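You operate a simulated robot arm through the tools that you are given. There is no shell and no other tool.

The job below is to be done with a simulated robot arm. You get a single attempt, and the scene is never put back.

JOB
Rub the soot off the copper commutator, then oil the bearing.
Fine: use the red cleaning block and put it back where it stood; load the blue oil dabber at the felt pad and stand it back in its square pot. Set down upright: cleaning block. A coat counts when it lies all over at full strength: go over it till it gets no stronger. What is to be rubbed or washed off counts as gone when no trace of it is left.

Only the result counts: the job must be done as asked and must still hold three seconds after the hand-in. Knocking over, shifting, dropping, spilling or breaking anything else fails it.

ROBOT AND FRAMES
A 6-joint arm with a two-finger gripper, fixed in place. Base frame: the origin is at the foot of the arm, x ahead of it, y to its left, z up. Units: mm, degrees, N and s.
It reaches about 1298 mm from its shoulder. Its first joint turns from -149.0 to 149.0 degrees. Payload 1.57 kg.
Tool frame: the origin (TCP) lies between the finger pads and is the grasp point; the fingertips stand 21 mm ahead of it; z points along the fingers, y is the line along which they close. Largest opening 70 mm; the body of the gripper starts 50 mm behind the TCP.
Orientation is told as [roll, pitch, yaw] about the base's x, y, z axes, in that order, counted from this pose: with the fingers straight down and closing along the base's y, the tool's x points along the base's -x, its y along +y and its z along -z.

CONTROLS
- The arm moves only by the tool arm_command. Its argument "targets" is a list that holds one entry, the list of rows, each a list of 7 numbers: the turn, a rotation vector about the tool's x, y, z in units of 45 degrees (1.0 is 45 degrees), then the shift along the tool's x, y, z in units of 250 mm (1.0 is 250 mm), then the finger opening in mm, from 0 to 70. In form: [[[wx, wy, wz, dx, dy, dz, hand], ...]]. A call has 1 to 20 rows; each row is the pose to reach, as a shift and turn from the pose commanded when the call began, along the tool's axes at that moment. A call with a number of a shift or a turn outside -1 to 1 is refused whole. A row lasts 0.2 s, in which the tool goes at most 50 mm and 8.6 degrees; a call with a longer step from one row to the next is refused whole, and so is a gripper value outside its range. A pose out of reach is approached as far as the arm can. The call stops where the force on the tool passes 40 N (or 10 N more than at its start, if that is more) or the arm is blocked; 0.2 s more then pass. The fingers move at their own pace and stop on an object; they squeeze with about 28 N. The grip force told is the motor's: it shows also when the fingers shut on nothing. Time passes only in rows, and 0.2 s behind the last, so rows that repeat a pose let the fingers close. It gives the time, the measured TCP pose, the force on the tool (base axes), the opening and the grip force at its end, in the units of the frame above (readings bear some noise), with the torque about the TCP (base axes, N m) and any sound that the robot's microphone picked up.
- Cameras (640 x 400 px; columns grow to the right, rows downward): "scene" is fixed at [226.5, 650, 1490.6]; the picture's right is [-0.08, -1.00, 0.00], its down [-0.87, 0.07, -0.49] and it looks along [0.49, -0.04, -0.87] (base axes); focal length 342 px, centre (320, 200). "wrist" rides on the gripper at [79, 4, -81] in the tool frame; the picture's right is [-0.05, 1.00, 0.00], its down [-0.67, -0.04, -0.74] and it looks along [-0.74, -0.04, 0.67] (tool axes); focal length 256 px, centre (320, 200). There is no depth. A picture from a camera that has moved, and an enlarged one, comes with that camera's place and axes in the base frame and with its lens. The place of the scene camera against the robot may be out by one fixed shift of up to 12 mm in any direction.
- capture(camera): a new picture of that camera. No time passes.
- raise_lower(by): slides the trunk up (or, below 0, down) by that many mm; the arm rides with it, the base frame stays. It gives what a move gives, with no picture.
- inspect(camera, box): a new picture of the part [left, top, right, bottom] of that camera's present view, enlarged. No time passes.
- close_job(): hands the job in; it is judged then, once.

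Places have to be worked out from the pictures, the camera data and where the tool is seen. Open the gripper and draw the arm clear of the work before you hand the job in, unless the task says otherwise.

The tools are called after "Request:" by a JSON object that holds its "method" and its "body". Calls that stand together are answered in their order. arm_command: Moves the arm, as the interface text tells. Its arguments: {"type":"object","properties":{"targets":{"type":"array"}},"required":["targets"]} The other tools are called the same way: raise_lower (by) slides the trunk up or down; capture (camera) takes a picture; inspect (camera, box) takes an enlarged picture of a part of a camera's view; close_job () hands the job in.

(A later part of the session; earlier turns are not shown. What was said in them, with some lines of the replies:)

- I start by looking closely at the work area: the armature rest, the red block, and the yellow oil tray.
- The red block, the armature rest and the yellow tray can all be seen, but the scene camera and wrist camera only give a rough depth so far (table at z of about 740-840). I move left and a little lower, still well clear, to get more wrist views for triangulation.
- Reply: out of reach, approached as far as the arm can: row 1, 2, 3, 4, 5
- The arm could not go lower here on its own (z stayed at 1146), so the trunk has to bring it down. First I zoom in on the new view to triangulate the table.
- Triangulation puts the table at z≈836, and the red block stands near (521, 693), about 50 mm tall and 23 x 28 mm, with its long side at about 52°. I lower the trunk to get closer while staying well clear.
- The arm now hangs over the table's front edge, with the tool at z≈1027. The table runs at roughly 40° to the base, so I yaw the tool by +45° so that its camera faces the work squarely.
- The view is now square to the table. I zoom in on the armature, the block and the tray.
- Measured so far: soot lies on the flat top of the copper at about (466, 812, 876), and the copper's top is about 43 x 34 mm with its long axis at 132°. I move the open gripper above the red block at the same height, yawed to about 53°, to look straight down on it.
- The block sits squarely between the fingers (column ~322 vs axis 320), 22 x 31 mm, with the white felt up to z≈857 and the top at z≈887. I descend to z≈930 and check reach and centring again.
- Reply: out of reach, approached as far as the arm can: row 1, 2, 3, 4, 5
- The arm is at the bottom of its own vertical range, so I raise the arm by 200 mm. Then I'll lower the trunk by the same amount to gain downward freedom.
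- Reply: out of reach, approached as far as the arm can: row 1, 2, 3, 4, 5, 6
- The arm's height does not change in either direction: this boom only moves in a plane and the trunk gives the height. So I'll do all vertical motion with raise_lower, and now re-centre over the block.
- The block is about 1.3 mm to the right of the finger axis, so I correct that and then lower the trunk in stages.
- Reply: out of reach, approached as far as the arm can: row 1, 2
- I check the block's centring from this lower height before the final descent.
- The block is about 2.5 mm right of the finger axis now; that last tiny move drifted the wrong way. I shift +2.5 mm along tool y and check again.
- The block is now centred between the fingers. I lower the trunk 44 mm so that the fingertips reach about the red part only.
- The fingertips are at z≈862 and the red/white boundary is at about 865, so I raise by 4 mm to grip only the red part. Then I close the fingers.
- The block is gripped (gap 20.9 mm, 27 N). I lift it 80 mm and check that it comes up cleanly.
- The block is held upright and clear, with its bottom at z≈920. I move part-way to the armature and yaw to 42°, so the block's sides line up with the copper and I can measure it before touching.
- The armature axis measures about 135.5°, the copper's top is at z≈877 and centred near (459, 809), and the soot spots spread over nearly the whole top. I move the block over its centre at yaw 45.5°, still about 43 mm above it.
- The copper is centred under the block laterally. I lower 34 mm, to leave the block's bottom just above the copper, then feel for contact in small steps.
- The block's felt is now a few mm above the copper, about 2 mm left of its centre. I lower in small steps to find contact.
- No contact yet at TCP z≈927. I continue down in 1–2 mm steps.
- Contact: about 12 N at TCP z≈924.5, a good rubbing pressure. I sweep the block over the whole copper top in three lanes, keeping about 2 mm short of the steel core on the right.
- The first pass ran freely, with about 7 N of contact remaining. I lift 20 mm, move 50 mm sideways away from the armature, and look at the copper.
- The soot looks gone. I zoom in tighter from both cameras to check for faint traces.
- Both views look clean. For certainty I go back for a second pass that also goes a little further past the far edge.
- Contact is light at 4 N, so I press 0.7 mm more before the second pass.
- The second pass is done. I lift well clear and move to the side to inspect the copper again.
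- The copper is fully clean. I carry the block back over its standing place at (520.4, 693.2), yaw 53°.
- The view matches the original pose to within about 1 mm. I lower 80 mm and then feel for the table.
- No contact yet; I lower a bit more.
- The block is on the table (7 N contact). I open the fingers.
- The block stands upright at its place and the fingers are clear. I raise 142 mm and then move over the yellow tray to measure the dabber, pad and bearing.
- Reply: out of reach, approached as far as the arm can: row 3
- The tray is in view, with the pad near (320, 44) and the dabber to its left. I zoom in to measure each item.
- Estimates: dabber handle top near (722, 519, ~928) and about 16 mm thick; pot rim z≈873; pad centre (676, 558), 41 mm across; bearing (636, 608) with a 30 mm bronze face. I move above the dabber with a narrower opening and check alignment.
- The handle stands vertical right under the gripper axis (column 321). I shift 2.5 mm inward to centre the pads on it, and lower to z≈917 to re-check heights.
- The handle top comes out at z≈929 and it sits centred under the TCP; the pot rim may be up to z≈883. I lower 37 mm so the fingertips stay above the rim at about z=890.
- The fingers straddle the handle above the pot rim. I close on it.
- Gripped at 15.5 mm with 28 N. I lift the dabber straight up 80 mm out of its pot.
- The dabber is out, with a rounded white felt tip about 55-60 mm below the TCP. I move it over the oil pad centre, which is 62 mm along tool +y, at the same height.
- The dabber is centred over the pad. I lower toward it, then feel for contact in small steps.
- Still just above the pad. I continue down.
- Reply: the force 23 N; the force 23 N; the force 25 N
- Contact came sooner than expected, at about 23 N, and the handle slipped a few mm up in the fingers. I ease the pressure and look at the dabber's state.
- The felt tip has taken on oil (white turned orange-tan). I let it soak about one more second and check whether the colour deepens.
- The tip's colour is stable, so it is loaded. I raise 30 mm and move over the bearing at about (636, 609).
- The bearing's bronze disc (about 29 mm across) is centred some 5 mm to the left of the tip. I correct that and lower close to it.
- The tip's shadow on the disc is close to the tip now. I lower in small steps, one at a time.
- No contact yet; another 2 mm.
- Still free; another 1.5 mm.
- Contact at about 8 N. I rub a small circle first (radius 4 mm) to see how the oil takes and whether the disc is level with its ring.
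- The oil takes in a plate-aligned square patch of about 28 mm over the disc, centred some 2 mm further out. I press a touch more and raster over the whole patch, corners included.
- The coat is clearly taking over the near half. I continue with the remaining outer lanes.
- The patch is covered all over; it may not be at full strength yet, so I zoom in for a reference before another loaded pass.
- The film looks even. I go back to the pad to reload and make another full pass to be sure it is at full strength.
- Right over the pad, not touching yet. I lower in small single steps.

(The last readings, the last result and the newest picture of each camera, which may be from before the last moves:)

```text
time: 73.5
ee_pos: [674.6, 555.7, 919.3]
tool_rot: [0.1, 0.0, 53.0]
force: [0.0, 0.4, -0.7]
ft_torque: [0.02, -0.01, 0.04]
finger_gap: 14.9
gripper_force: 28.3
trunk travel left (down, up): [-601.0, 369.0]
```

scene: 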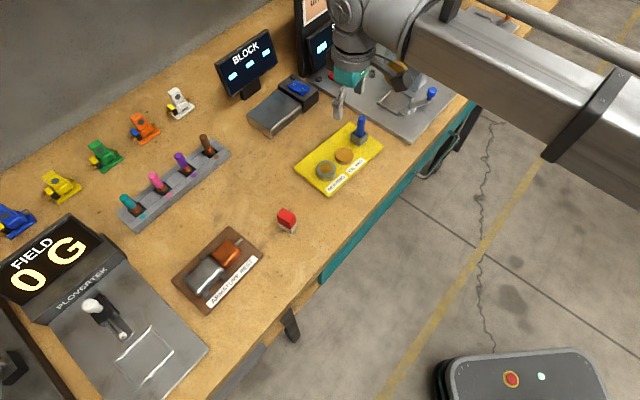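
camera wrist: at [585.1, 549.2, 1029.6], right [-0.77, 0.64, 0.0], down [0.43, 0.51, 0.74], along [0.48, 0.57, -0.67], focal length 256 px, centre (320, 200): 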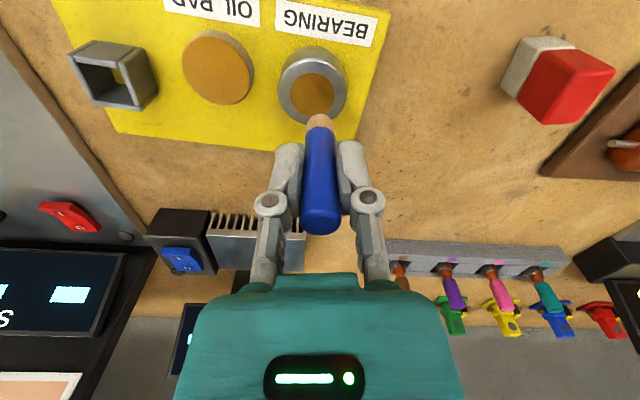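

Still no contact; one more millimetre.

Request:
{"method": "raise_lower", "body": {"by": -1}}

```text
time: 74.0
ee_pos: [675.7, 557.9, 919.3]
tool_rot: [-0.1, -0.1, 52.9]
force: [-0.4, 0.0, 1.8]
ft_torque: [0.0, 0.0, -0.04]
finger_gap: 15.2
gripper_force: 28.3
trunk travel left (down, up): [-600.0, 370.0]
```

Contact is just starting (about 2 N); I press 0.6 mm more and let the felt soak with a small wiggle.

Request:
{"method": "raise_lower", "body": {"by": -0.6}}

Request:
{"method": "arm_command", "body": {"targets": [[[0, 0, 0, 0.008, 0, 0, 8], [0, 0, 0, 0.008, 0.008, 0, 8], [0, 0, 0, -0.008, 0.008, 0, 8], [0, 0, 0, -0.008, -0.008, 0, 8], [0, 0, 0, 0.008, -0.008, 0, 8], [0, 0, 0, 0, 0, 0, 8], [0, 0, 0, 0, 0, 0, 8], [0, 0, 0, 0, 0, 0, 8]]]}}

Request:
{"method": "inspect", "body": {"camera": "wrist", "box": [260, 60, 400, 160]}}

```text
time: 74.5
ee_pos: [675.7, 556.5, 918.0]
tool_rot: [0.0, -0.1, 53.0]
force: [2.1, 0.7, 8.3]
ft_torque: [0.08, -0.09, 0.02]
finger_gap: 15.1
gripper_force: 28.0
trunk travel left (down, up): [-599.0, 371.0]
```

```text
time: 76.3
ee_pos: [675.0, 554.0, 917.9]
tool_rot: [0.0, 0.1, 52.9]
force: [-0.3, -2.0, 6.3]
ft_torque: [-0.11, 0.03, -0.01]
finger_gap: 15.1
gripper_force: 28.1
trunk travel left (down, up): [-599.0, 371.0]
```

```text
4.00 times, centred on (330, 110) of wrist
camera zoom: at [624.8, 494.6, 1000.0], right [-0.77, 0.64, 0.0], down [0.43, 0.51, 0.75], along [0.48, 0.57, -0.67], focal length 1024 px, centre (280, 560)
```

zoom: 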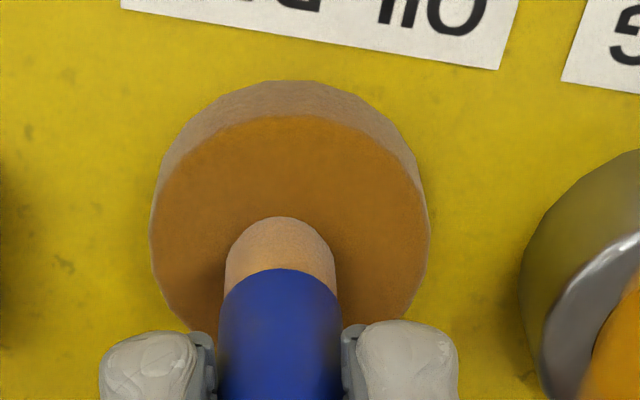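

Reloaded. I raise 30 mm and return over the centre of the bearing patch.

Request:
{"method": "raise_lower", "body": {"by": 30}}

Request:
{"method": "arm_command", "body": {"targets": [[[0, 0, 0, -0.028, 0.08, 0, 8], [0, 0, 0, -0.056, 0.16, 0, 8], [0, 0, 0, -0.083, 0.241, 0, 8], [0, 0, 0, -0.083, 0.241, 0, 8]]]}}

Request:
{"method": "raise_lower", "body": {"by": -18}}

Request:
{"method": "inspect", "body": {"camera": "wrist", "box": [250, 60, 390, 160]}}

```text
time: 77.1
ee_pos: [676.2, 555.1, 947.5]
tool_rot: [-0.1, -0.1, 52.9]
force: [-1.3, 0.2, -0.1]
ft_torque: [-0.03, 0.01, -0.04]
finger_gap: 15.0
gripper_force: 27.8
trunk travel left (down, up): [-629.0, 341.0]
```

```text
time: 78.1
ee_pos: [642.2, 609.4, 948.9]
tool_rot: [-0.1, -0.1, 53.0]
force: [-0.2, -0.8, -0.2]
ft_torque: [0.01, -0.01, -0.01]
finger_gap: 15.0
gripper_force: 28.4
trunk travel left (down, up): [-629.0, 341.0]
```

```text
time: 78.8
ee_pos: [641.2, 610.5, 930.6]
tool_rot: [-0.1, 0.0, 53.0]
force: [0.6, -0.4, -0.4]
ft_torque: [0.03, 0.02, 0.0]
finger_gap: 15.0
gripper_force: 27.7
trunk travel left (down, up): [-611.0, 359.0]
```

```text
4.00 times, centred on (320, 110) of wrist
camera zoom: at [590.9, 549.1, 1011.4], right [-0.77, 0.64, 0.0], down [0.43, 0.51, 0.74], along [0.48, 0.57, -0.67], focal length 1024 px, centre (320, 560)
```

zoom: 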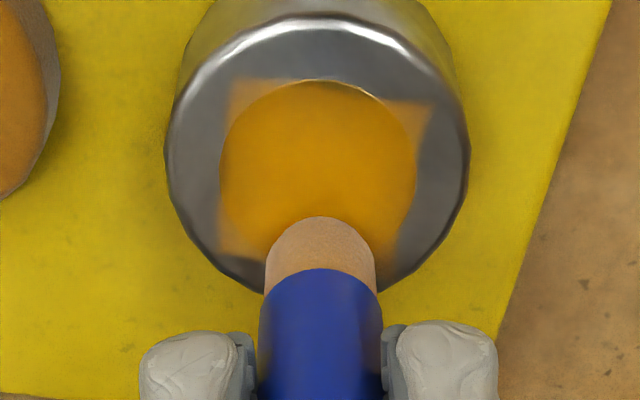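

The tip is about 3 mm outward of the patch centre, which I'll account for in the raster. I lower to contact.

Request:
{"method": "raise_lower", "body": {"by": -1.8}}

```text
time: 79.3
ee_pos: [641.7, 608.9, 928.4]
tool_rot: [0.0, 0.0, 52.9]
force: [-0.1, -0.6, -0.2]
ft_torque: [0.0, 0.0, 0.01]
finger_gap: 15.2
gripper_force: 28.0
trunk travel left (down, up): [-610.0, 360.0]
```

No contact yet; another 1.2 mm.

Request:
{"method": "raise_lower", "body": {"by": -1.2}}

```text
time: 79.8
ee_pos: [642.1, 608.8, 927.9]
tool_rot: [0.0, 0.0, 53.0]
force: [0.2, 0.6, -1.0]
ft_torque: [0.02, -0.01, 0.01]
finger_gap: 15.0
gripper_force: 28.2
trunk travel left (down, up): [-608.0, 362.0]
```

Still free; 0.8 mm more.

Request:
{"method": "raise_lower", "body": {"by": -0.8}}

```text
time: 80.3
ee_pos: [641.4, 608.6, 926.7]
tool_rot: [-0.1, 0.0, 53.0]
force: [1.2, 0.1, 6.1]
ft_torque: [0.08, -0.02, 0.01]
finger_gap: 14.9
gripper_force: 27.9
trunk travel left (down, up): [-608.0, 362.0]
```

Contact at 6 N. I press slightly more and do the full raster again.

Request:
{"method": "raise_lower", "body": {"by": -0.2}}

Request:
{"method": "arm_command", "body": {"targets": [[[0, 0, 0, 0.02, -0.016, 0, 8], [0, 0, 0, 0.036, -0.032, 0, 8], [0, 0, 0, 0.052, -0.0416, 0, 8], [0, 0, 0, 0.052, -0.0216, 0, 8], [0, 0, 0, 0.052, -0.0016, 0, 8], [0, 0, 0, 0.052, 0.0184, 0, 8], [0, 0, 0, 0.052, 0.0384, 0, 8], [0, 0, 0, 0.036, 0.0384, 0, 8], [0, 0, 0, 0.036, 0.0184, 0, 8], [0, 0, 0, 0.036, -0.0016, 0, 8], [0, 0, 0, 0.036, -0.0216, 0, 8], [0, 0, 0, 0.036, -0.0416, 0, 8], [0, 0, 0, 0.02, -0.0416, 0, 8], [0, 0, 0, 0.02, -0.0216, 0, 8], [0, 0, 0, 0.02, -0.0016, 0, 8], [0, 0, 0, 0.02, 0.0184, 0, 8], [0, 0, 0, 0.02, 0.0384, 0, 8], [0, 0, 0, 0.004, 0.0384, 0, 8], [0, 0, 0, 0.004, 0.0184, 0, 8], [0, 0, 0, 0.004, -0.0016, 0, 8]]]}}

Request:
{"method": "arm_command", "body": {"targets": [[[0, 0, 0, 0, -0.02, 0, 8], [0, 0, 0, 0, -0.04, 0, 8], [0, 0, 0, -0.016, -0.04, 0, 8], [0, 0, 0, -0.016, -0.02, 0, 8], [0, 0, 0, -0.016, 0, 0, 8], [0, 0, 0, -0.016, 0.02, 0, 8], [0, 0, 0, -0.016, 0.04, 0, 8], [0, 0, 0, -0.032, 0.04, 0, 8], [0, 0, 0, -0.032, 0.02, 0, 8], [0, 0, 0, -0.032, 0, 0, 8], [0, 0, 0, -0.032, -0.02, 0, 8], [0, 0, 0, -0.032, -0.04, 0, 8], [0, 0, 0, -0.016, -0.024, 0, 8], [0, 0, 0, 0, -0.012, 0, 8], [0, 0, 0, 0.008, 0, 0, 8], [0, 0, 0, 0.008, 0, 0, 8]]]}}

Request:
{"method": "raise_lower", "body": {"by": 30}}

Request:
{"method": "inspect", "body": {"camera": "wrist", "box": [285, 55, 365, 120]}}

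Request:
{"method": "inspect", "body": {"camera": "scene", "box": [290, 130, 370, 200]}}

```text
time: 80.8
ee_pos: [642.4, 609.1, 927.3]
tool_rot: [-0.1, 0.1, 53.0]
force: [1.6, 1.8, 7.8]
ft_torque: [0.1, -0.08, -0.03]
finger_gap: 15.0
gripper_force: 27.8
trunk travel left (down, up): [-607.0, 363.0]
```

```text
time: 85.0
ee_pos: [640.7, 608.0, 926.2]
tool_rot: [0.0, -0.1, 53.0]
force: [-0.9, 0.1, 5.2]
ft_torque: [0.08, 0.1, 0.0]
finger_gap: 14.9
gripper_force: 28.2
trunk travel left (down, up): [-607.0, 363.0]
```

```text
time: 88.4
ee_pos: [639.1, 605.6, 925.6]
tool_rot: [0.1, -0.1, 53.0]
force: [0.4, 0.2, 4.3]
ft_torque: [0.01, -0.06, -0.03]
finger_gap: 15.2
gripper_force: 28.1
trunk travel left (down, up): [-607.0, 363.0]
```

```text
time: 89.1
ee_pos: [640.6, 607.3, 954.9]
tool_rot: [0.0, 0.0, 53.0]
force: [0.3, 0.3, 0.2]
ft_torque: [0.02, 0.01, 0.02]
finger_gap: 14.9
gripper_force: 28.3
trunk travel left (down, up): [-637.0, 333.0]
```

```text
6.15 times, centred on (325, 88) of wrist
camera zoom: at [589.3, 546.5, 1037.3], right [-0.77, 0.64, 0.0], down [0.43, 0.51, 0.74], along [0.48, 0.57, -0.67], focal length 1575 px, centre (289, 892)
```

zoom: 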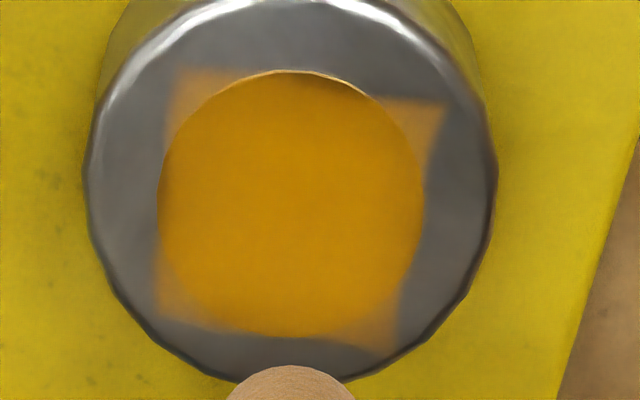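

```text
5.71 times, centred on (330, 165) of scene
camera zoom: at [226.5, 650.0, 1490.6], right [-0.08, -1.0, 0.0], down [-0.87, 0.07, -0.49], along [0.49, -0.04, -0.87], focal length 1952 px, centre (263, 400)
```

zoom: 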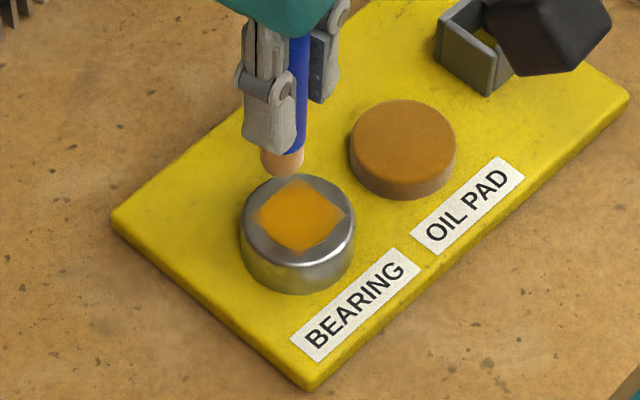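

The colour appears unchanged from the first pass. There's a slightly darker spot near the disc's near edge, so I zoom in on that.

Request:
{"method": "inspect", "body": {"camera": "wrist", "box": [300, 60, 350, 95]}}

Request:
{"method": "inspect", "body": {"camera": "scene", "box": [310, 155, 345, 185]}}

```text
11.43 times, centred on (325, 78) of wrist
camera zoom: at [589.3, 546.5, 1037.3], right [-0.77, 0.64, 0.0], down [0.43, 0.51, 0.74], along [0.48, 0.57, -0.67], focal length 2926 px, centre (263, 1600)
```

zoom: 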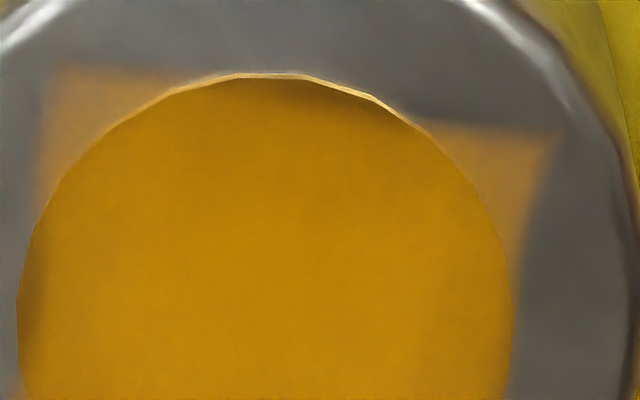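

```text
13.33 times, centred on (328, 170) of scene
camera zoom: at [226.5, 650.0, 1490.6], right [-0.08, -1.0, 0.0], down [-0.87, 0.07, -0.49], along [0.49, -0.04, -0.87], focal length 4554 px, centre (220, 600)
```

zoom: 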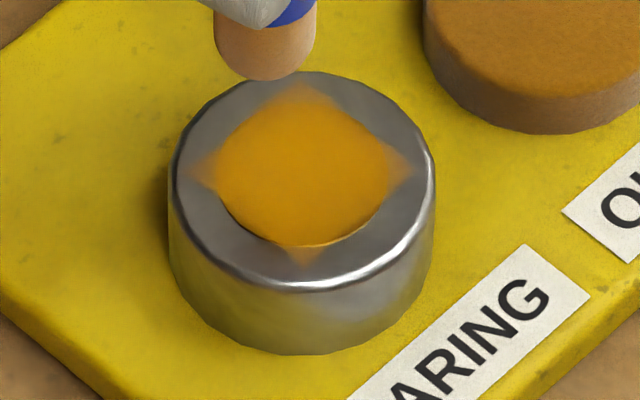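

A second loaded pass gave no visible change, so the coat is at full strength over the whole patch; the dark sliver is just the disc outside the patch edge. I raise 30 mm and carry the dabber back over its pot.

Request:
{"method": "raise_lower", "body": {"by": 30}}

Request:
{"method": "arm_command", "body": {"targets": [[[0, 0, 0, 0.022, -0.119, 0, 8], [0, 0, 0, 0.044, -0.238, 0, 8], [0, 0, 0, 0.066, -0.357, 0, 8], [0, 0, 0, 0.0884, -0.475, 0, 8], [0, 0, 0, 0.0884, -0.475, 0, 8]]]}}

Request:
{"method": "capture", "body": {"camera": "wrist"}}

Request:
{"method": "inspect", "body": {"camera": "wrist", "box": [260, 30, 400, 130]}}

Request:
{"method": "inspect", "body": {"camera": "scene", "box": [310, 80, 410, 160]}}

```text
time: 89.9
ee_pos: [640.0, 607.1, 986.3]
tool_rot: [-0.1, 0.0, 53.0]
force: [-0.5, 0.4, -1.0]
ft_torque: [-0.03, -0.01, 0.0]
finger_gap: 15.0
gripper_force: 27.4
trunk travel left (down, up): [-667.0, 303.0]
```

```text
time: 91.1
ee_pos: [723.6, 519.7, 984.9]
tool_rot: [0.0, 0.1, 53.0]
force: [0.2, 0.5, -1.0]
ft_torque: [-0.02, -0.01, -0.02]
finger_gap: 15.1
gripper_force: 28.1
trunk travel left (down, up): [-667.0, 303.0]
```

```text
taken
camera wrist: at [672.7, 459.1, 1067.4], right [-0.77, 0.64, 0.0], down [0.43, 0.51, 0.74], along [0.48, 0.57, -0.67], focal length 256 px, centre (320, 200)
```

wrist: 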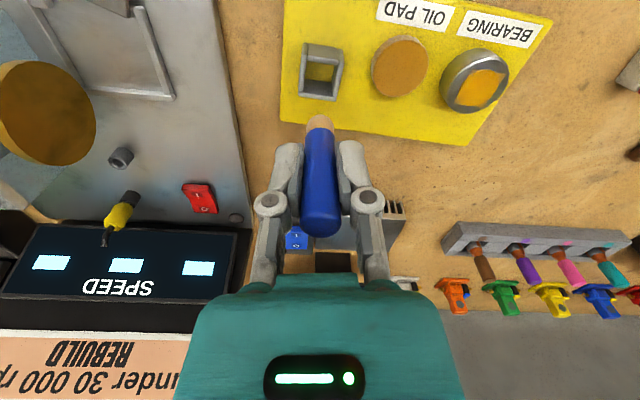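

```text
4.00 times, centred on (330, 80) of wrist
camera zoom: at [672.7, 459.1, 1067.4], right [-0.77, 0.64, 0.0], down [0.43, 0.51, 0.74], along [0.48, 0.57, -0.67], focal length 1024 px, centre (280, 680)
```

zoom: 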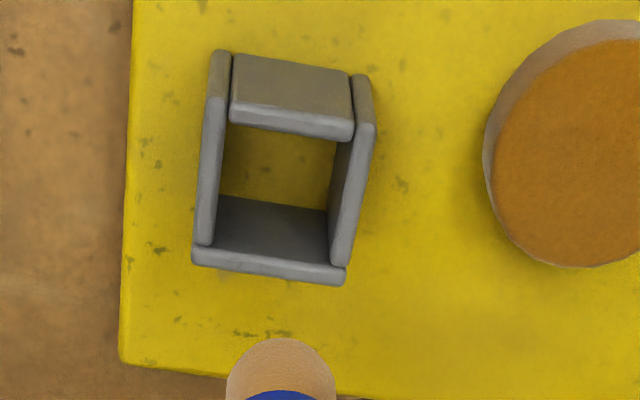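

```text
5.00 times, centred on (360, 120) of scene
camera zoom: at [226.5, 650.0, 1490.6], right [-0.08, -1.0, 0.0], down [-0.87, 0.07, -0.49], along [0.49, -0.04, -0.87], focal length 1708 px, centre (120, 600)
```

zoom: 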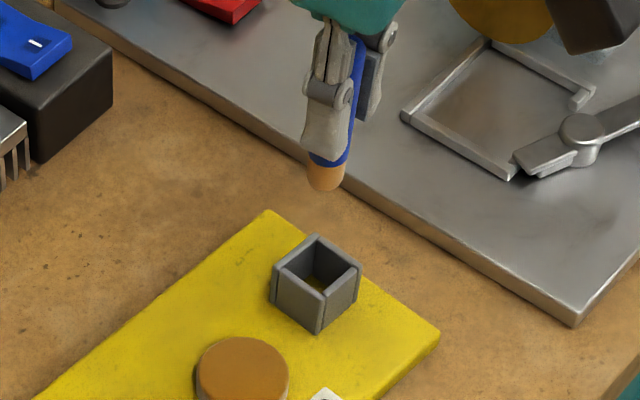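

Measured against the pick-up pose, I'm 2.5 mm too far out, with the tip centred laterally. I correct that and check again.

Request:
{"method": "arm_command", "body": {"targets": [[[0, 0, 0, 0.01, 0, 0, 8], [0, 0, 0, 0.01, 0, 0, 8], [0, 0, 0, 0.01, 0, 0, 8]]]}}

Request:
{"method": "raise_lower", "body": {"by": -25}}

Request:
{"method": "inspect", "body": {"camera": "wrist", "box": [260, 60, 380, 150]}}

Request:
{"method": "inspect", "body": {"camera": "scene", "box": [330, 90, 400, 150]}}

```text
time: 91.9
ee_pos: [721.2, 517.2, 985.9]
tool_rot: [0.1, 0.0, 53.1]
force: [-0.4, -1.0, -0.1]
ft_torque: [0.01, 0.0, 0.02]
finger_gap: 15.2
gripper_force: 28.1
trunk travel left (down, up): [-667.0, 303.0]
```

```text
time: 92.6
ee_pos: [721.2, 517.8, 960.5]
tool_rot: [0.0, 0.0, 53.0]
force: [-0.2, 0.9, -0.5]
ft_torque: [0.01, 0.02, 0.05]
finger_gap: 14.9
gripper_force: 27.6
trunk travel left (down, up): [-642.0, 328.0]
```

```text
4.44 times, centred on (320, 105) of wrist
camera zoom: at [670.3, 457.1, 1042.4], right [-0.77, 0.64, 0.0], down [0.43, 0.51, 0.74], along [0.48, 0.57, -0.67], focal length 1138 px, centre (320, 622)
```

zoom: 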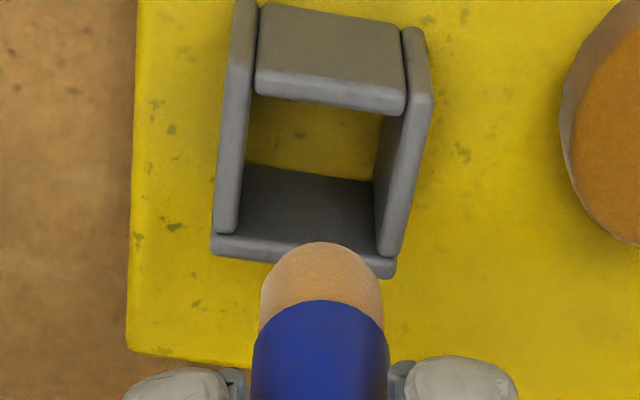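

```text
6.67 times, centred on (365, 120) of scene
camera zoom: at [226.5, 650.0, 1490.6], right [-0.08, -1.0, 0.0], down [-0.87, 0.07, -0.49], along [0.49, -0.04, -0.87], focal length 2277 px, centre (20, 733)
```

zoom: 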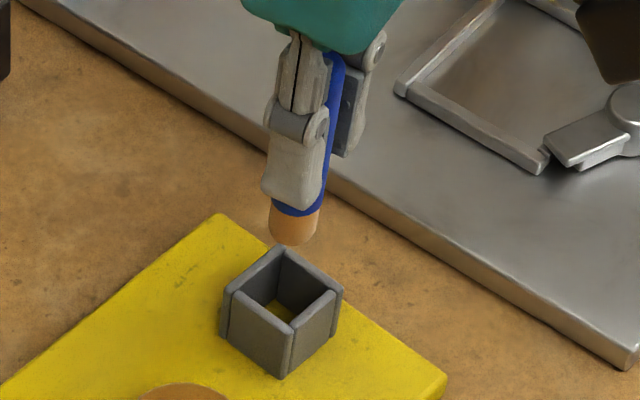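

The pose matches the pick-up pose within 0.6 mm, and the tip sits above the pot opening. I lower 22 mm and watch the force.

Request:
{"method": "raise_lower", "body": {"by": -22}}

Request:
{"method": "inspect", "body": {"camera": "wrist", "box": [260, 60, 380, 150]}}

Request:
{"method": "inspect", "body": {"camera": "scene", "box": [330, 90, 400, 150]}}

```text
time: 93.3
ee_pos: [719.6, 519.4, 939.2]
tool_rot: [0.0, 0.1, 53.0]
force: [0.0, -0.4, -0.4]
ft_torque: [-0.03, 0.0, 0.03]
finger_gap: 14.9
gripper_force: 27.9
trunk travel left (down, up): [-620.0, 350.0]
```

```text
4.44 times, centred on (320, 105) of wrist
camera zoom: at [670.3, 457.1, 1020.4], right [-0.77, 0.64, 0.0], down [0.43, 0.51, 0.74], along [0.48, 0.57, -0.67], focal length 1138 px, centre (320, 622)
```

zoom: 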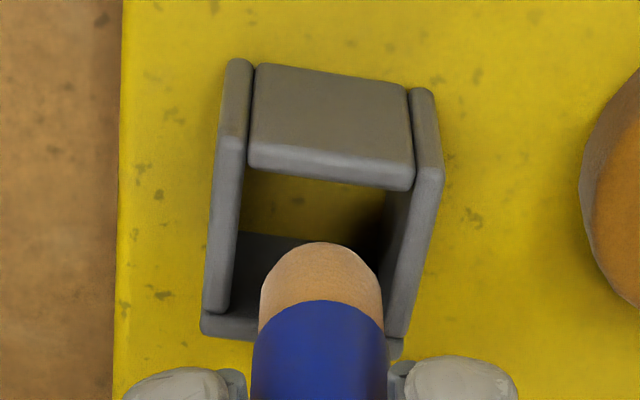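

```text
6.67 times, centred on (365, 120) of scene
camera zoom: at [226.5, 650.0, 1490.6], right [-0.08, -1.0, 0.0], down [-0.87, 0.07, -0.49], along [0.49, -0.04, -0.87], focal length 2277 px, centre (20, 733)
```

zoom: 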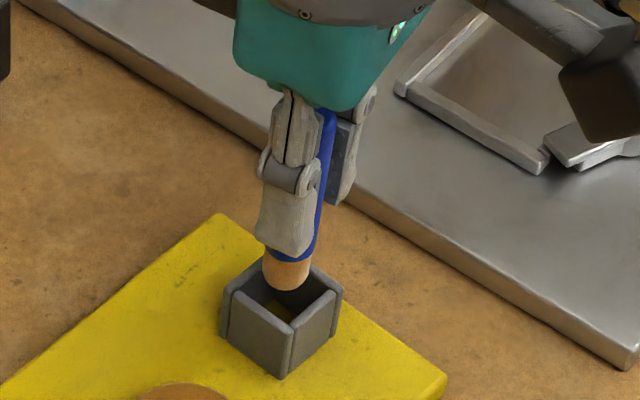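

The tip is at the rim and well centred in the opening. I lower further in steps, watching for contact with the walls.

Request:
{"method": "raise_lower", "body": {"by": -10}}

Request:
{"method": "inspect", "body": {"camera": "wrist", "box": [260, 70, 380, 160]}}

```text
time: 93.9
ee_pos: [721.8, 517.8, 929.2]
tool_rot: [0.1, 0.0, 53.0]
force: [0.6, -0.2, -0.2]
ft_torque: [-0.01, -0.02, -0.01]
finger_gap: 15.0
gripper_force: 28.1
trunk travel left (down, up): [-610.0, 360.0]
```

```text
4.44 times, centred on (320, 115) of wrist
camera zoom: at [670.3, 457.1, 1010.4], right [-0.77, 0.64, 0.0], down [0.43, 0.51, 0.74], along [0.48, 0.57, -0.67], focal length 1138 px, centre (320, 578)
```

zoom: 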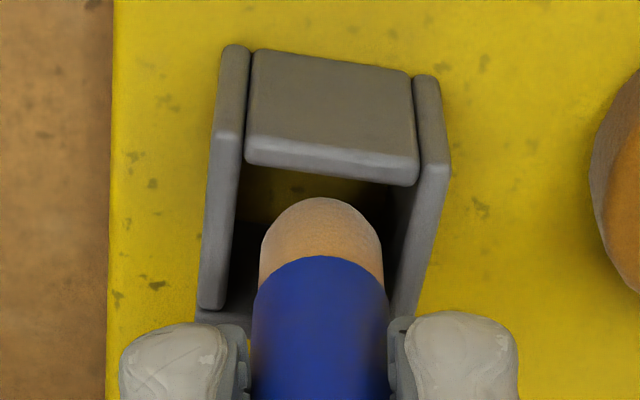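

The tip is inside the pot with no side force. I lower another 14 mm.

Request:
{"method": "raise_lower", "body": {"by": -14}}

Request:
{"method": "inspect", "body": {"camera": "wrist", "box": [260, 70, 380, 160]}}

Request:
{"method": "inspect", "body": {"camera": "scene", "box": [330, 90, 400, 150]}}

```text
time: 94.5
ee_pos: [721.1, 519.1, 915.0]
tool_rot: [0.1, 0.0, 53.0]
force: [0.1, -0.1, -0.4]
ft_torque: [-0.01, -0.01, 0.02]
finger_gap: 14.9
gripper_force: 28.2
trunk travel left (down, up): [-596.0, 374.0]
```

```text
4.44 times, centred on (320, 115) of wrist
camera zoom: at [670.3, 457.1, 996.4], right [-0.77, 0.64, 0.0], down [0.43, 0.51, 0.74], along [0.48, 0.57, -0.67], focal length 1138 px, centre (320, 578)
```

zoom: 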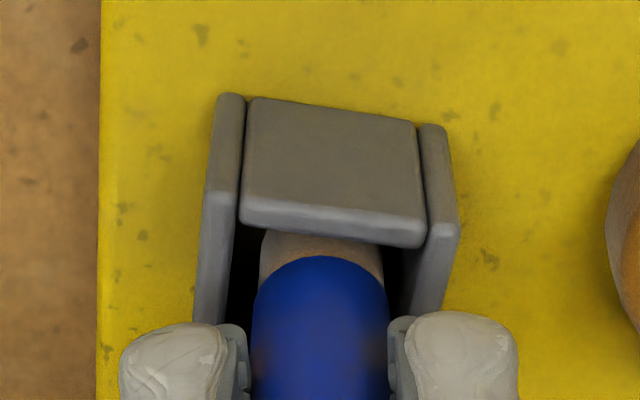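

```text
6.67 times, centred on (365, 120) of scene
camera zoom: at [226.5, 650.0, 1490.6], right [-0.08, -1.0, 0.0], down [-0.87, 0.07, -0.49], along [0.49, -0.04, -0.87], focal length 2277 px, centre (20, 733)
```

zoom: 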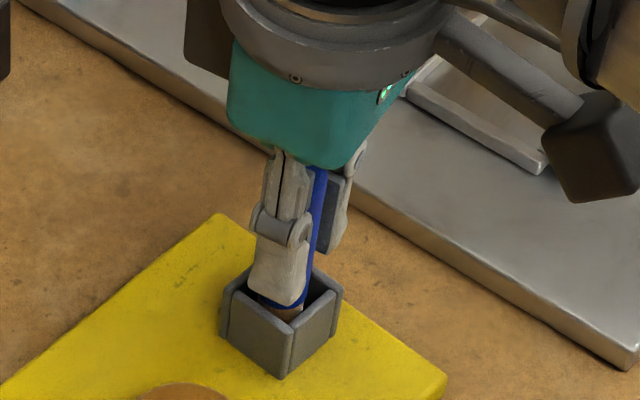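

All free, about 8 mm before seating. I lower 4 mm, then smaller steps.

Request:
{"method": "raise_lower", "body": {"by": -4}}

```text
time: 95.0
ee_pos: [721.9, 516.2, 911.2]
tool_rot: [0.1, 0.1, 53.0]
force: [0.2, 1.0, 0.4]
ft_torque: [0.01, -0.01, -0.03]
finger_gap: 15.1
gripper_force: 28.9
trunk travel left (down, up): [-592.0, 378.0]
```

At the original grip height and still free (the handle slipped about 4 mm earlier). I lower 2 mm more.

Request:
{"method": "raise_lower", "body": {"by": -2}}

```text
time: 95.5
ee_pos: [721.2, 517.9, 908.7]
tool_rot: [0.0, 0.0, 53.0]
force: [-0.9, 0.7, -0.9]
ft_torque: [0.03, 0.01, 0.01]
finger_gap: 14.9
gripper_force: 27.7
trunk travel left (down, up): [-590.0, 380.0]
```

Still no contact; another 1.2 mm.

Request:
{"method": "raise_lower", "body": {"by": -1.2}}

Request:
{"method": "inspect", "body": {"camera": "scene", "box": [330, 90, 400, 150]}}

```text
time: 96.0
ee_pos: [721.3, 516.2, 907.6]
tool_rot: [0.0, -0.1, 53.0]
force: [-0.4, -0.1, -0.1]
ft_torque: [0.02, 0.01, 0.01]
finger_gap: 14.8
gripper_force: 28.0
trunk travel left (down, up): [-589.0, 381.0]
```

```text
6.67 times, centred on (365, 120) of scene
camera zoom: at [226.5, 650.0, 1490.6], right [-0.08, -1.0, 0.0], down [-0.87, 0.07, -0.49], along [0.49, -0.04, -0.87], focal length 2277 px, centre (20, 733)
```

zoom: 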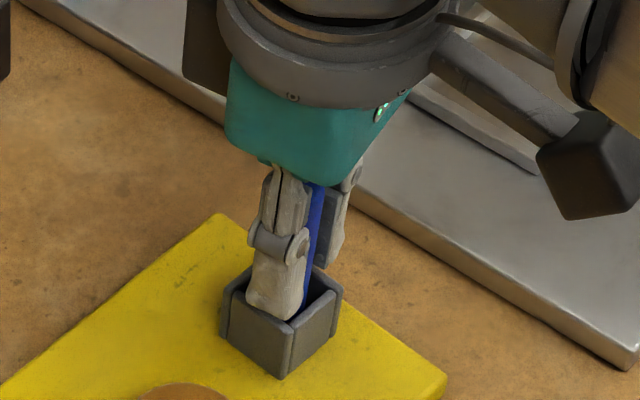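

Free still, less than about 1 mm from the expected seat; the fingers look just above the rim. One more 0.7 mm step.

Request:
{"method": "raise_lower", "body": {"by": -0.7}}

```text
time: 96.5
ee_pos: [720.9, 517.4, 905.5]
tool_rot: [0.1, 0.0, 53.0]
force: [-0.2, -0.5, -0.6]
ft_torque: [-0.02, 0.02, -0.04]
finger_gap: 15.0
gripper_force: 28.2
trunk travel left (down, up): [-588.0, 382.0]
```

One more 0.7 mm step.

Request:
{"method": "raise_lower", "body": {"by": -0.7}}

```text
time: 97.1
ee_pos: [721.0, 517.7, 906.1]
tool_rot: [-0.1, 0.0, 53.1]
force: [0.1, -0.3, 0.1]
ft_torque: [0.0, 0.03, 0.01]
finger_gap: 15.0
gripper_force: 28.1
trunk travel left (down, up): [-588.0, 382.0]
```

Still free; another 0.7 mm.

Request:
{"method": "raise_lower", "body": {"by": -0.7}}

```text
time: 97.6
ee_pos: [721.1, 517.9, 906.2]
tool_rot: [0.0, -0.2, 53.0]
force: [1.6, 1.5, 7.6]
ft_torque: [0.05, -0.06, -0.02]
finger_gap: 15.1
gripper_force: 27.7
trunk travel left (down, up): [-587.0, 383.0]
```

Contact at 7.6 N: the dabber is seated. I ease up 0.5 mm and open the fingers.

Request:
{"method": "raise_lower", "body": {"by": 0.5}}

Request:
{"method": "arm_command", "body": {"targets": [[[0, 0, 0, 0, 0, 0, 18], [0, 0, 0, 0, 0, 0, 24], [0, 0, 0, 0, 0, 0, 34], [0, 0, 0, 0, 0, 0, 46], [0, 0, 0, 0, 0, 0, 50], [0, 0, 0, 0, 0, 0, 50]]]}}

Request:
{"method": "capture", "body": {"camera": "wrist"}}

Request:
{"method": "inspect", "body": {"camera": "scene", "box": [330, 90, 400, 150]}}

```text
time: 98.1
ee_pos: [720.3, 517.5, 905.9]
tool_rot: [0.0, 0.0, 52.9]
force: [0.4, 0.4, 2.3]
ft_torque: [0.03, -0.05, -0.01]
finger_gap: 15.2
gripper_force: 28.1
trunk travel left (down, up): [-588.0, 382.0]
```

```text
time: 99.5
ee_pos: [721.7, 517.3, 906.7]
tool_rot: [0.0, 0.0, 53.0]
force: [-0.4, 0.4, -0.2]
ft_torque: [0.03, 0.0, 0.01]
finger_gap: 50.3
gripper_force: 0.1
trunk travel left (down, up): [-588.0, 382.0]
```

```text
taken
camera wrist: at [670.3, 457.2, 987.6], right [-0.77, 0.64, 0.0], down [0.43, 0.51, 0.74], along [0.48, 0.57, -0.67], focal length 256 px, centre (320, 200)
```

wrist: 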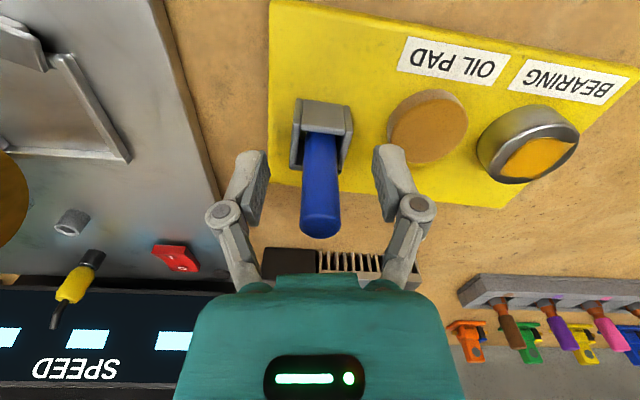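

```text
6.67 times, centred on (365, 120) of scene
camera zoom: at [226.5, 650.0, 1490.6], right [-0.08, -1.0, 0.0], down [-0.87, 0.07, -0.49], along [0.49, -0.04, -0.87], focal length 2277 px, centre (20, 733)
```

zoom: 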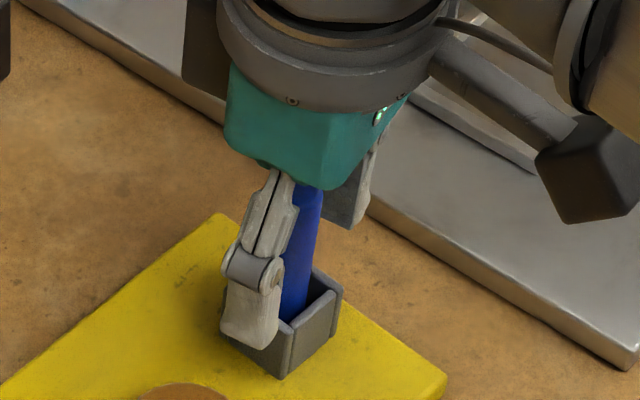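

The dabber stands in its pot and the fingers are free. I raise 140 mm straight up and inspect everything.

Request:
{"method": "raise_lower", "body": {"by": 140}}

Request:
{"method": "capture", "body": {"camera": "wrist"}}

Request:
{"method": "inspect", "body": {"camera": "wrist", "box": [280, 0, 520, 130]}}

Request:
{"method": "capture", "body": {"camera": "scene"}}

```text
time: 101.1
ee_pos: [721.3, 517.1, 1046.6]
tool_rot: [-0.1, 0.0, 53.0]
force: [0.3, -0.2, -0.8]
ft_torque: [-0.02, 0.01, 0.0]
finger_gap: 49.8
gripper_force: 0.0
trunk travel left (down, up): [-728.0, 242.0]
```

```text
taken
camera wrist: at [670.4, 457.2, 1127.5], right [-0.77, 0.64, 0.0], down [0.43, 0.51, 0.74], along [0.48, 0.57, -0.67], focal length 256 px, centre (320, 200)
```

wrist: 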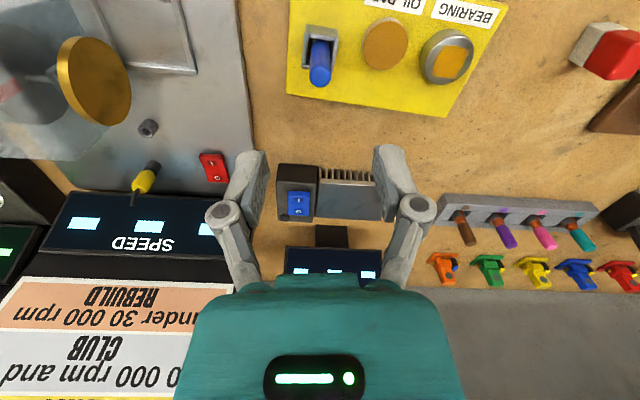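

```text
2.67 times, centred on (400, 65) of wrist
camera zoom: at [670.4, 457.2, 1127.5], right [-0.77, 0.64, 0.0], down [0.43, 0.51, 0.74], along [0.48, 0.57, -0.67], focal length 683 px, centre (107, 560)
```

zoom: 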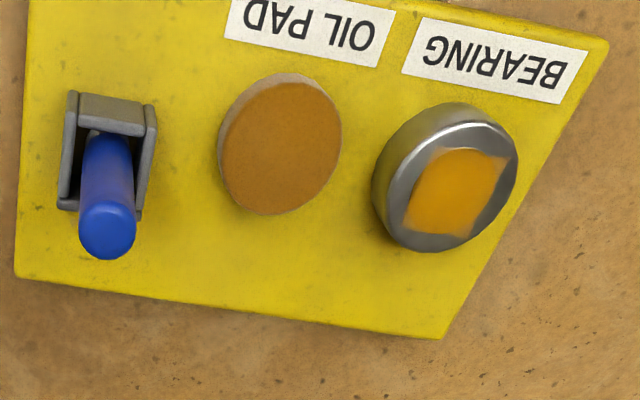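

```text
taken
```

scene: 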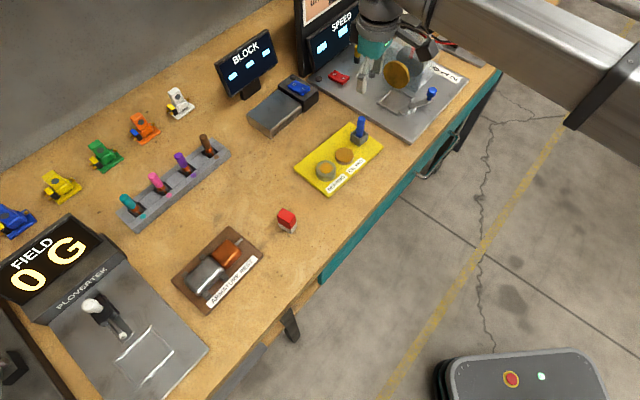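

I zoom the scene camera on the block, the copper, the bearing and the dabber for a final check.

Request:
{"method": "inspect", "body": {"camera": "scene", "box": [160, 190, 320, 320]}}

Request:
{"method": "inspect", "body": {"camera": "scene", "box": [280, 100, 400, 200]}}

Request:
{"method": "inspect", "body": {"camera": "scene", "box": [305, 150, 350, 190]}}

Request:
{"method": "inspect", "body": {"camera": "scene", "box": [205, 230, 265, 275]}}

```text
3.08 times, centred on (240, 255) of scene
camera zoom: at [226.5, 650.0, 1490.6], right [-0.08, -1.0, 0.0], down [-0.87, 0.07, -0.49], along [0.49, -0.04, -0.87], focal length 1051 px, centre (566, 31)
```

zoom: 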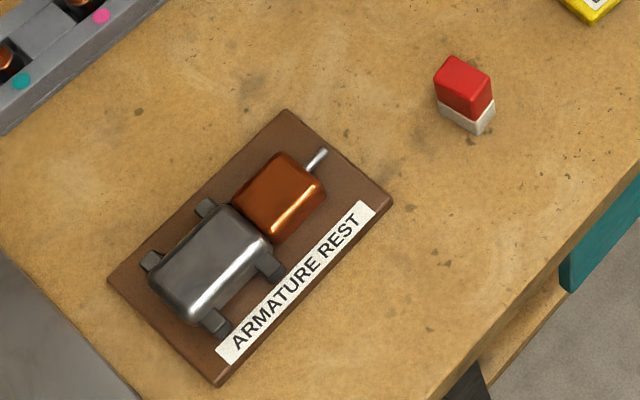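

```text
4.00 times, centred on (340, 150) of scene
camera zoom: at [226.5, 650.0, 1490.6], right [-0.08, -1.0, 0.0], down [-0.87, 0.07, -0.49], along [0.49, -0.04, -0.87], focal length 1366 px, centre (240, 400)
```

zoom: 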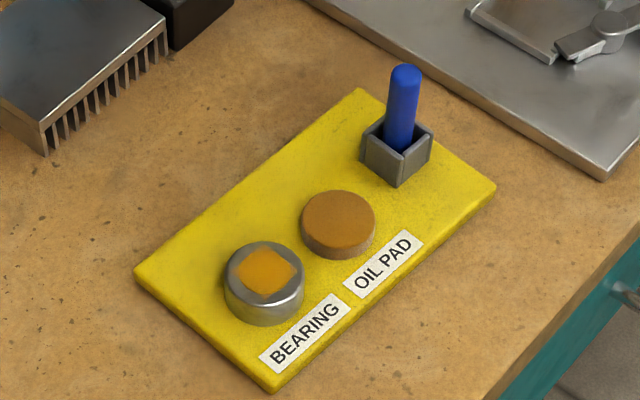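

```text
10.00 times, centred on (328, 170) of scene
camera zoom: at [226.5, 650.0, 1490.6], right [-0.08, -1.0, 0.0], down [-0.87, 0.07, -0.49], along [0.49, -0.04, -0.87], focal length 3416 px, centre (245, 500)
```

zoom: 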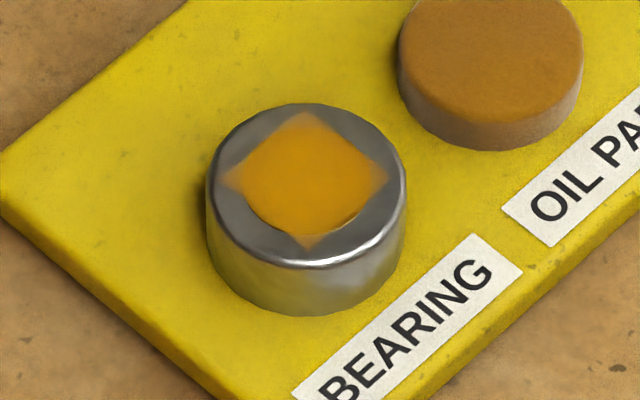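

```text
8.89 times, centred on (235, 252) of scene
camera zoom: at [226.5, 650.0, 1490.6], right [-0.08, -1.0, 0.0], down [-0.87, 0.07, -0.49], along [0.49, -0.04, -0.87], focal length 3036 px, centre (1076, -267)
```

zoom: 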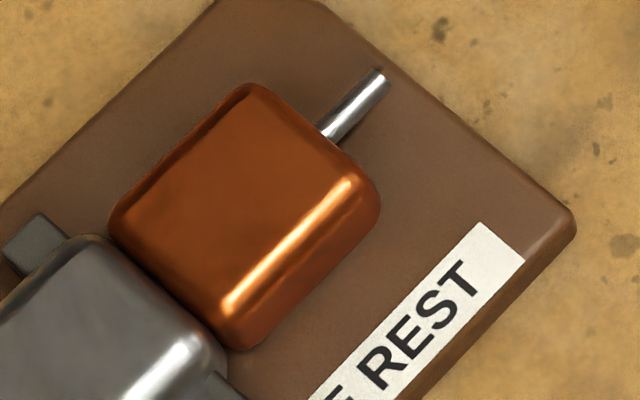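

Everything looks right: the copper is clean, the oil film is even, the block is upright at its spot and the dabber is upright in its pot. I draw the open gripper back toward the robot, clear of the bench.

Request:
{"method": "arm_command", "body": {"targets": [[[0, 0, 0, 0.16, 0, 0, 60], [0, 0, 0, 0.32, 0, 0, 70], [0, 0, 0, 0.48, 0, 0, 70], [0, 0, 0, 0.64, 0, 0, 70], [0, 0, 0, 0.8, 0, 0, 70], [0, 0, 0, 0.8, 0, 0, 70]]]}}

Request:
{"method": "capture", "body": {"camera": "scene"}}

Request:
{"method": "capture", "body": {"camera": "wrist"}}

```text
time: 102.5
ee_pos: [602.8, 358.9, 1045.9]
tool_rot: [-0.1, 0.1, 53.1]
force: [-0.2, -0.1, 0.0]
ft_torque: [-0.02, -0.01, -0.01]
finger_gap: 70.0
gripper_force: 0.1
trunk travel left (down, up): [-728.0, 242.0]
```

```text
taken
```

scene: 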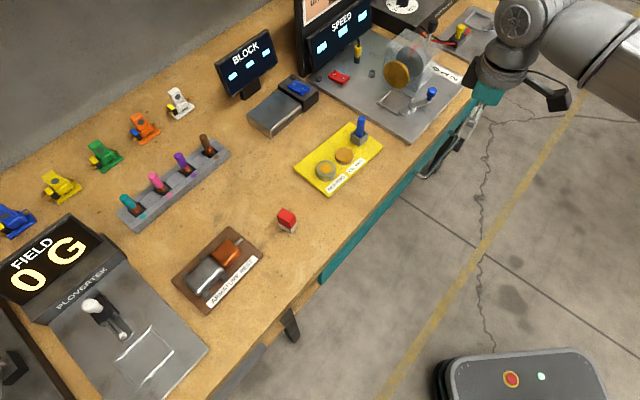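

```text
taken
camera wrist: at [552.9, 297.3, 1127.7], right [-0.77, 0.64, 0.0], down [0.43, 0.51, 0.74], along [0.48, 0.57, -0.67], focal length 256 px, centre (320, 200)
```

wrist: 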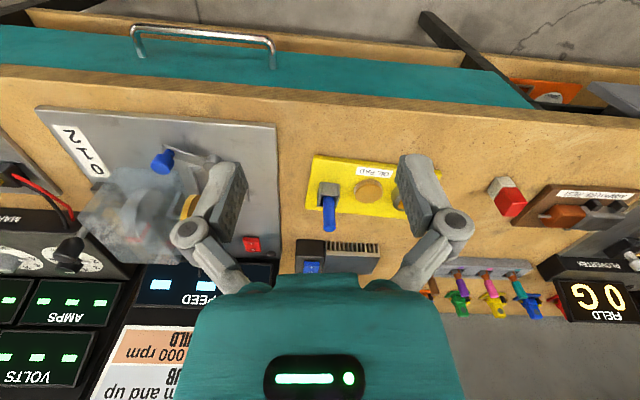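

The arm is clear with the gripper open. The copper is clean, the bearing is oiled, the block stands at its place and the dabber stands in its pot, so I hand the job in.

Request:
{"method": "close_job", "body": {}}

```text
The job is handed in.
```

The job is handed in: the commutator is clean, the bearing is oiled, and both tools are back where they belong. I haven't seen the judging result.

- **Commutator:** I rubbed the copper top with the red block in two full passes. Close views from both cameras show no soot left.
- **Cleaning block:** It stands upright, within about 2 mm of where it stood.
- **Bearing:** I loaded the dabber at the felt pad twice and went over the whole bearing face after each load. The second pass made no visible difference, so I took the coat as full strength. The oil takes in a square patch, which leaves a thin sliver of the bronze disc's near edge outside it. Rubbing over that edge didn't change it.
- **Dabber:** It stands upright in its square pot. On the first press at the pad I pushed too hard (about 23 N), and the handle slid about 4 mm up in the fingers. Nothing else was affected.

The gripper is open and drawn back clear of the bench, and nothing else was knocked or moved that I could see.
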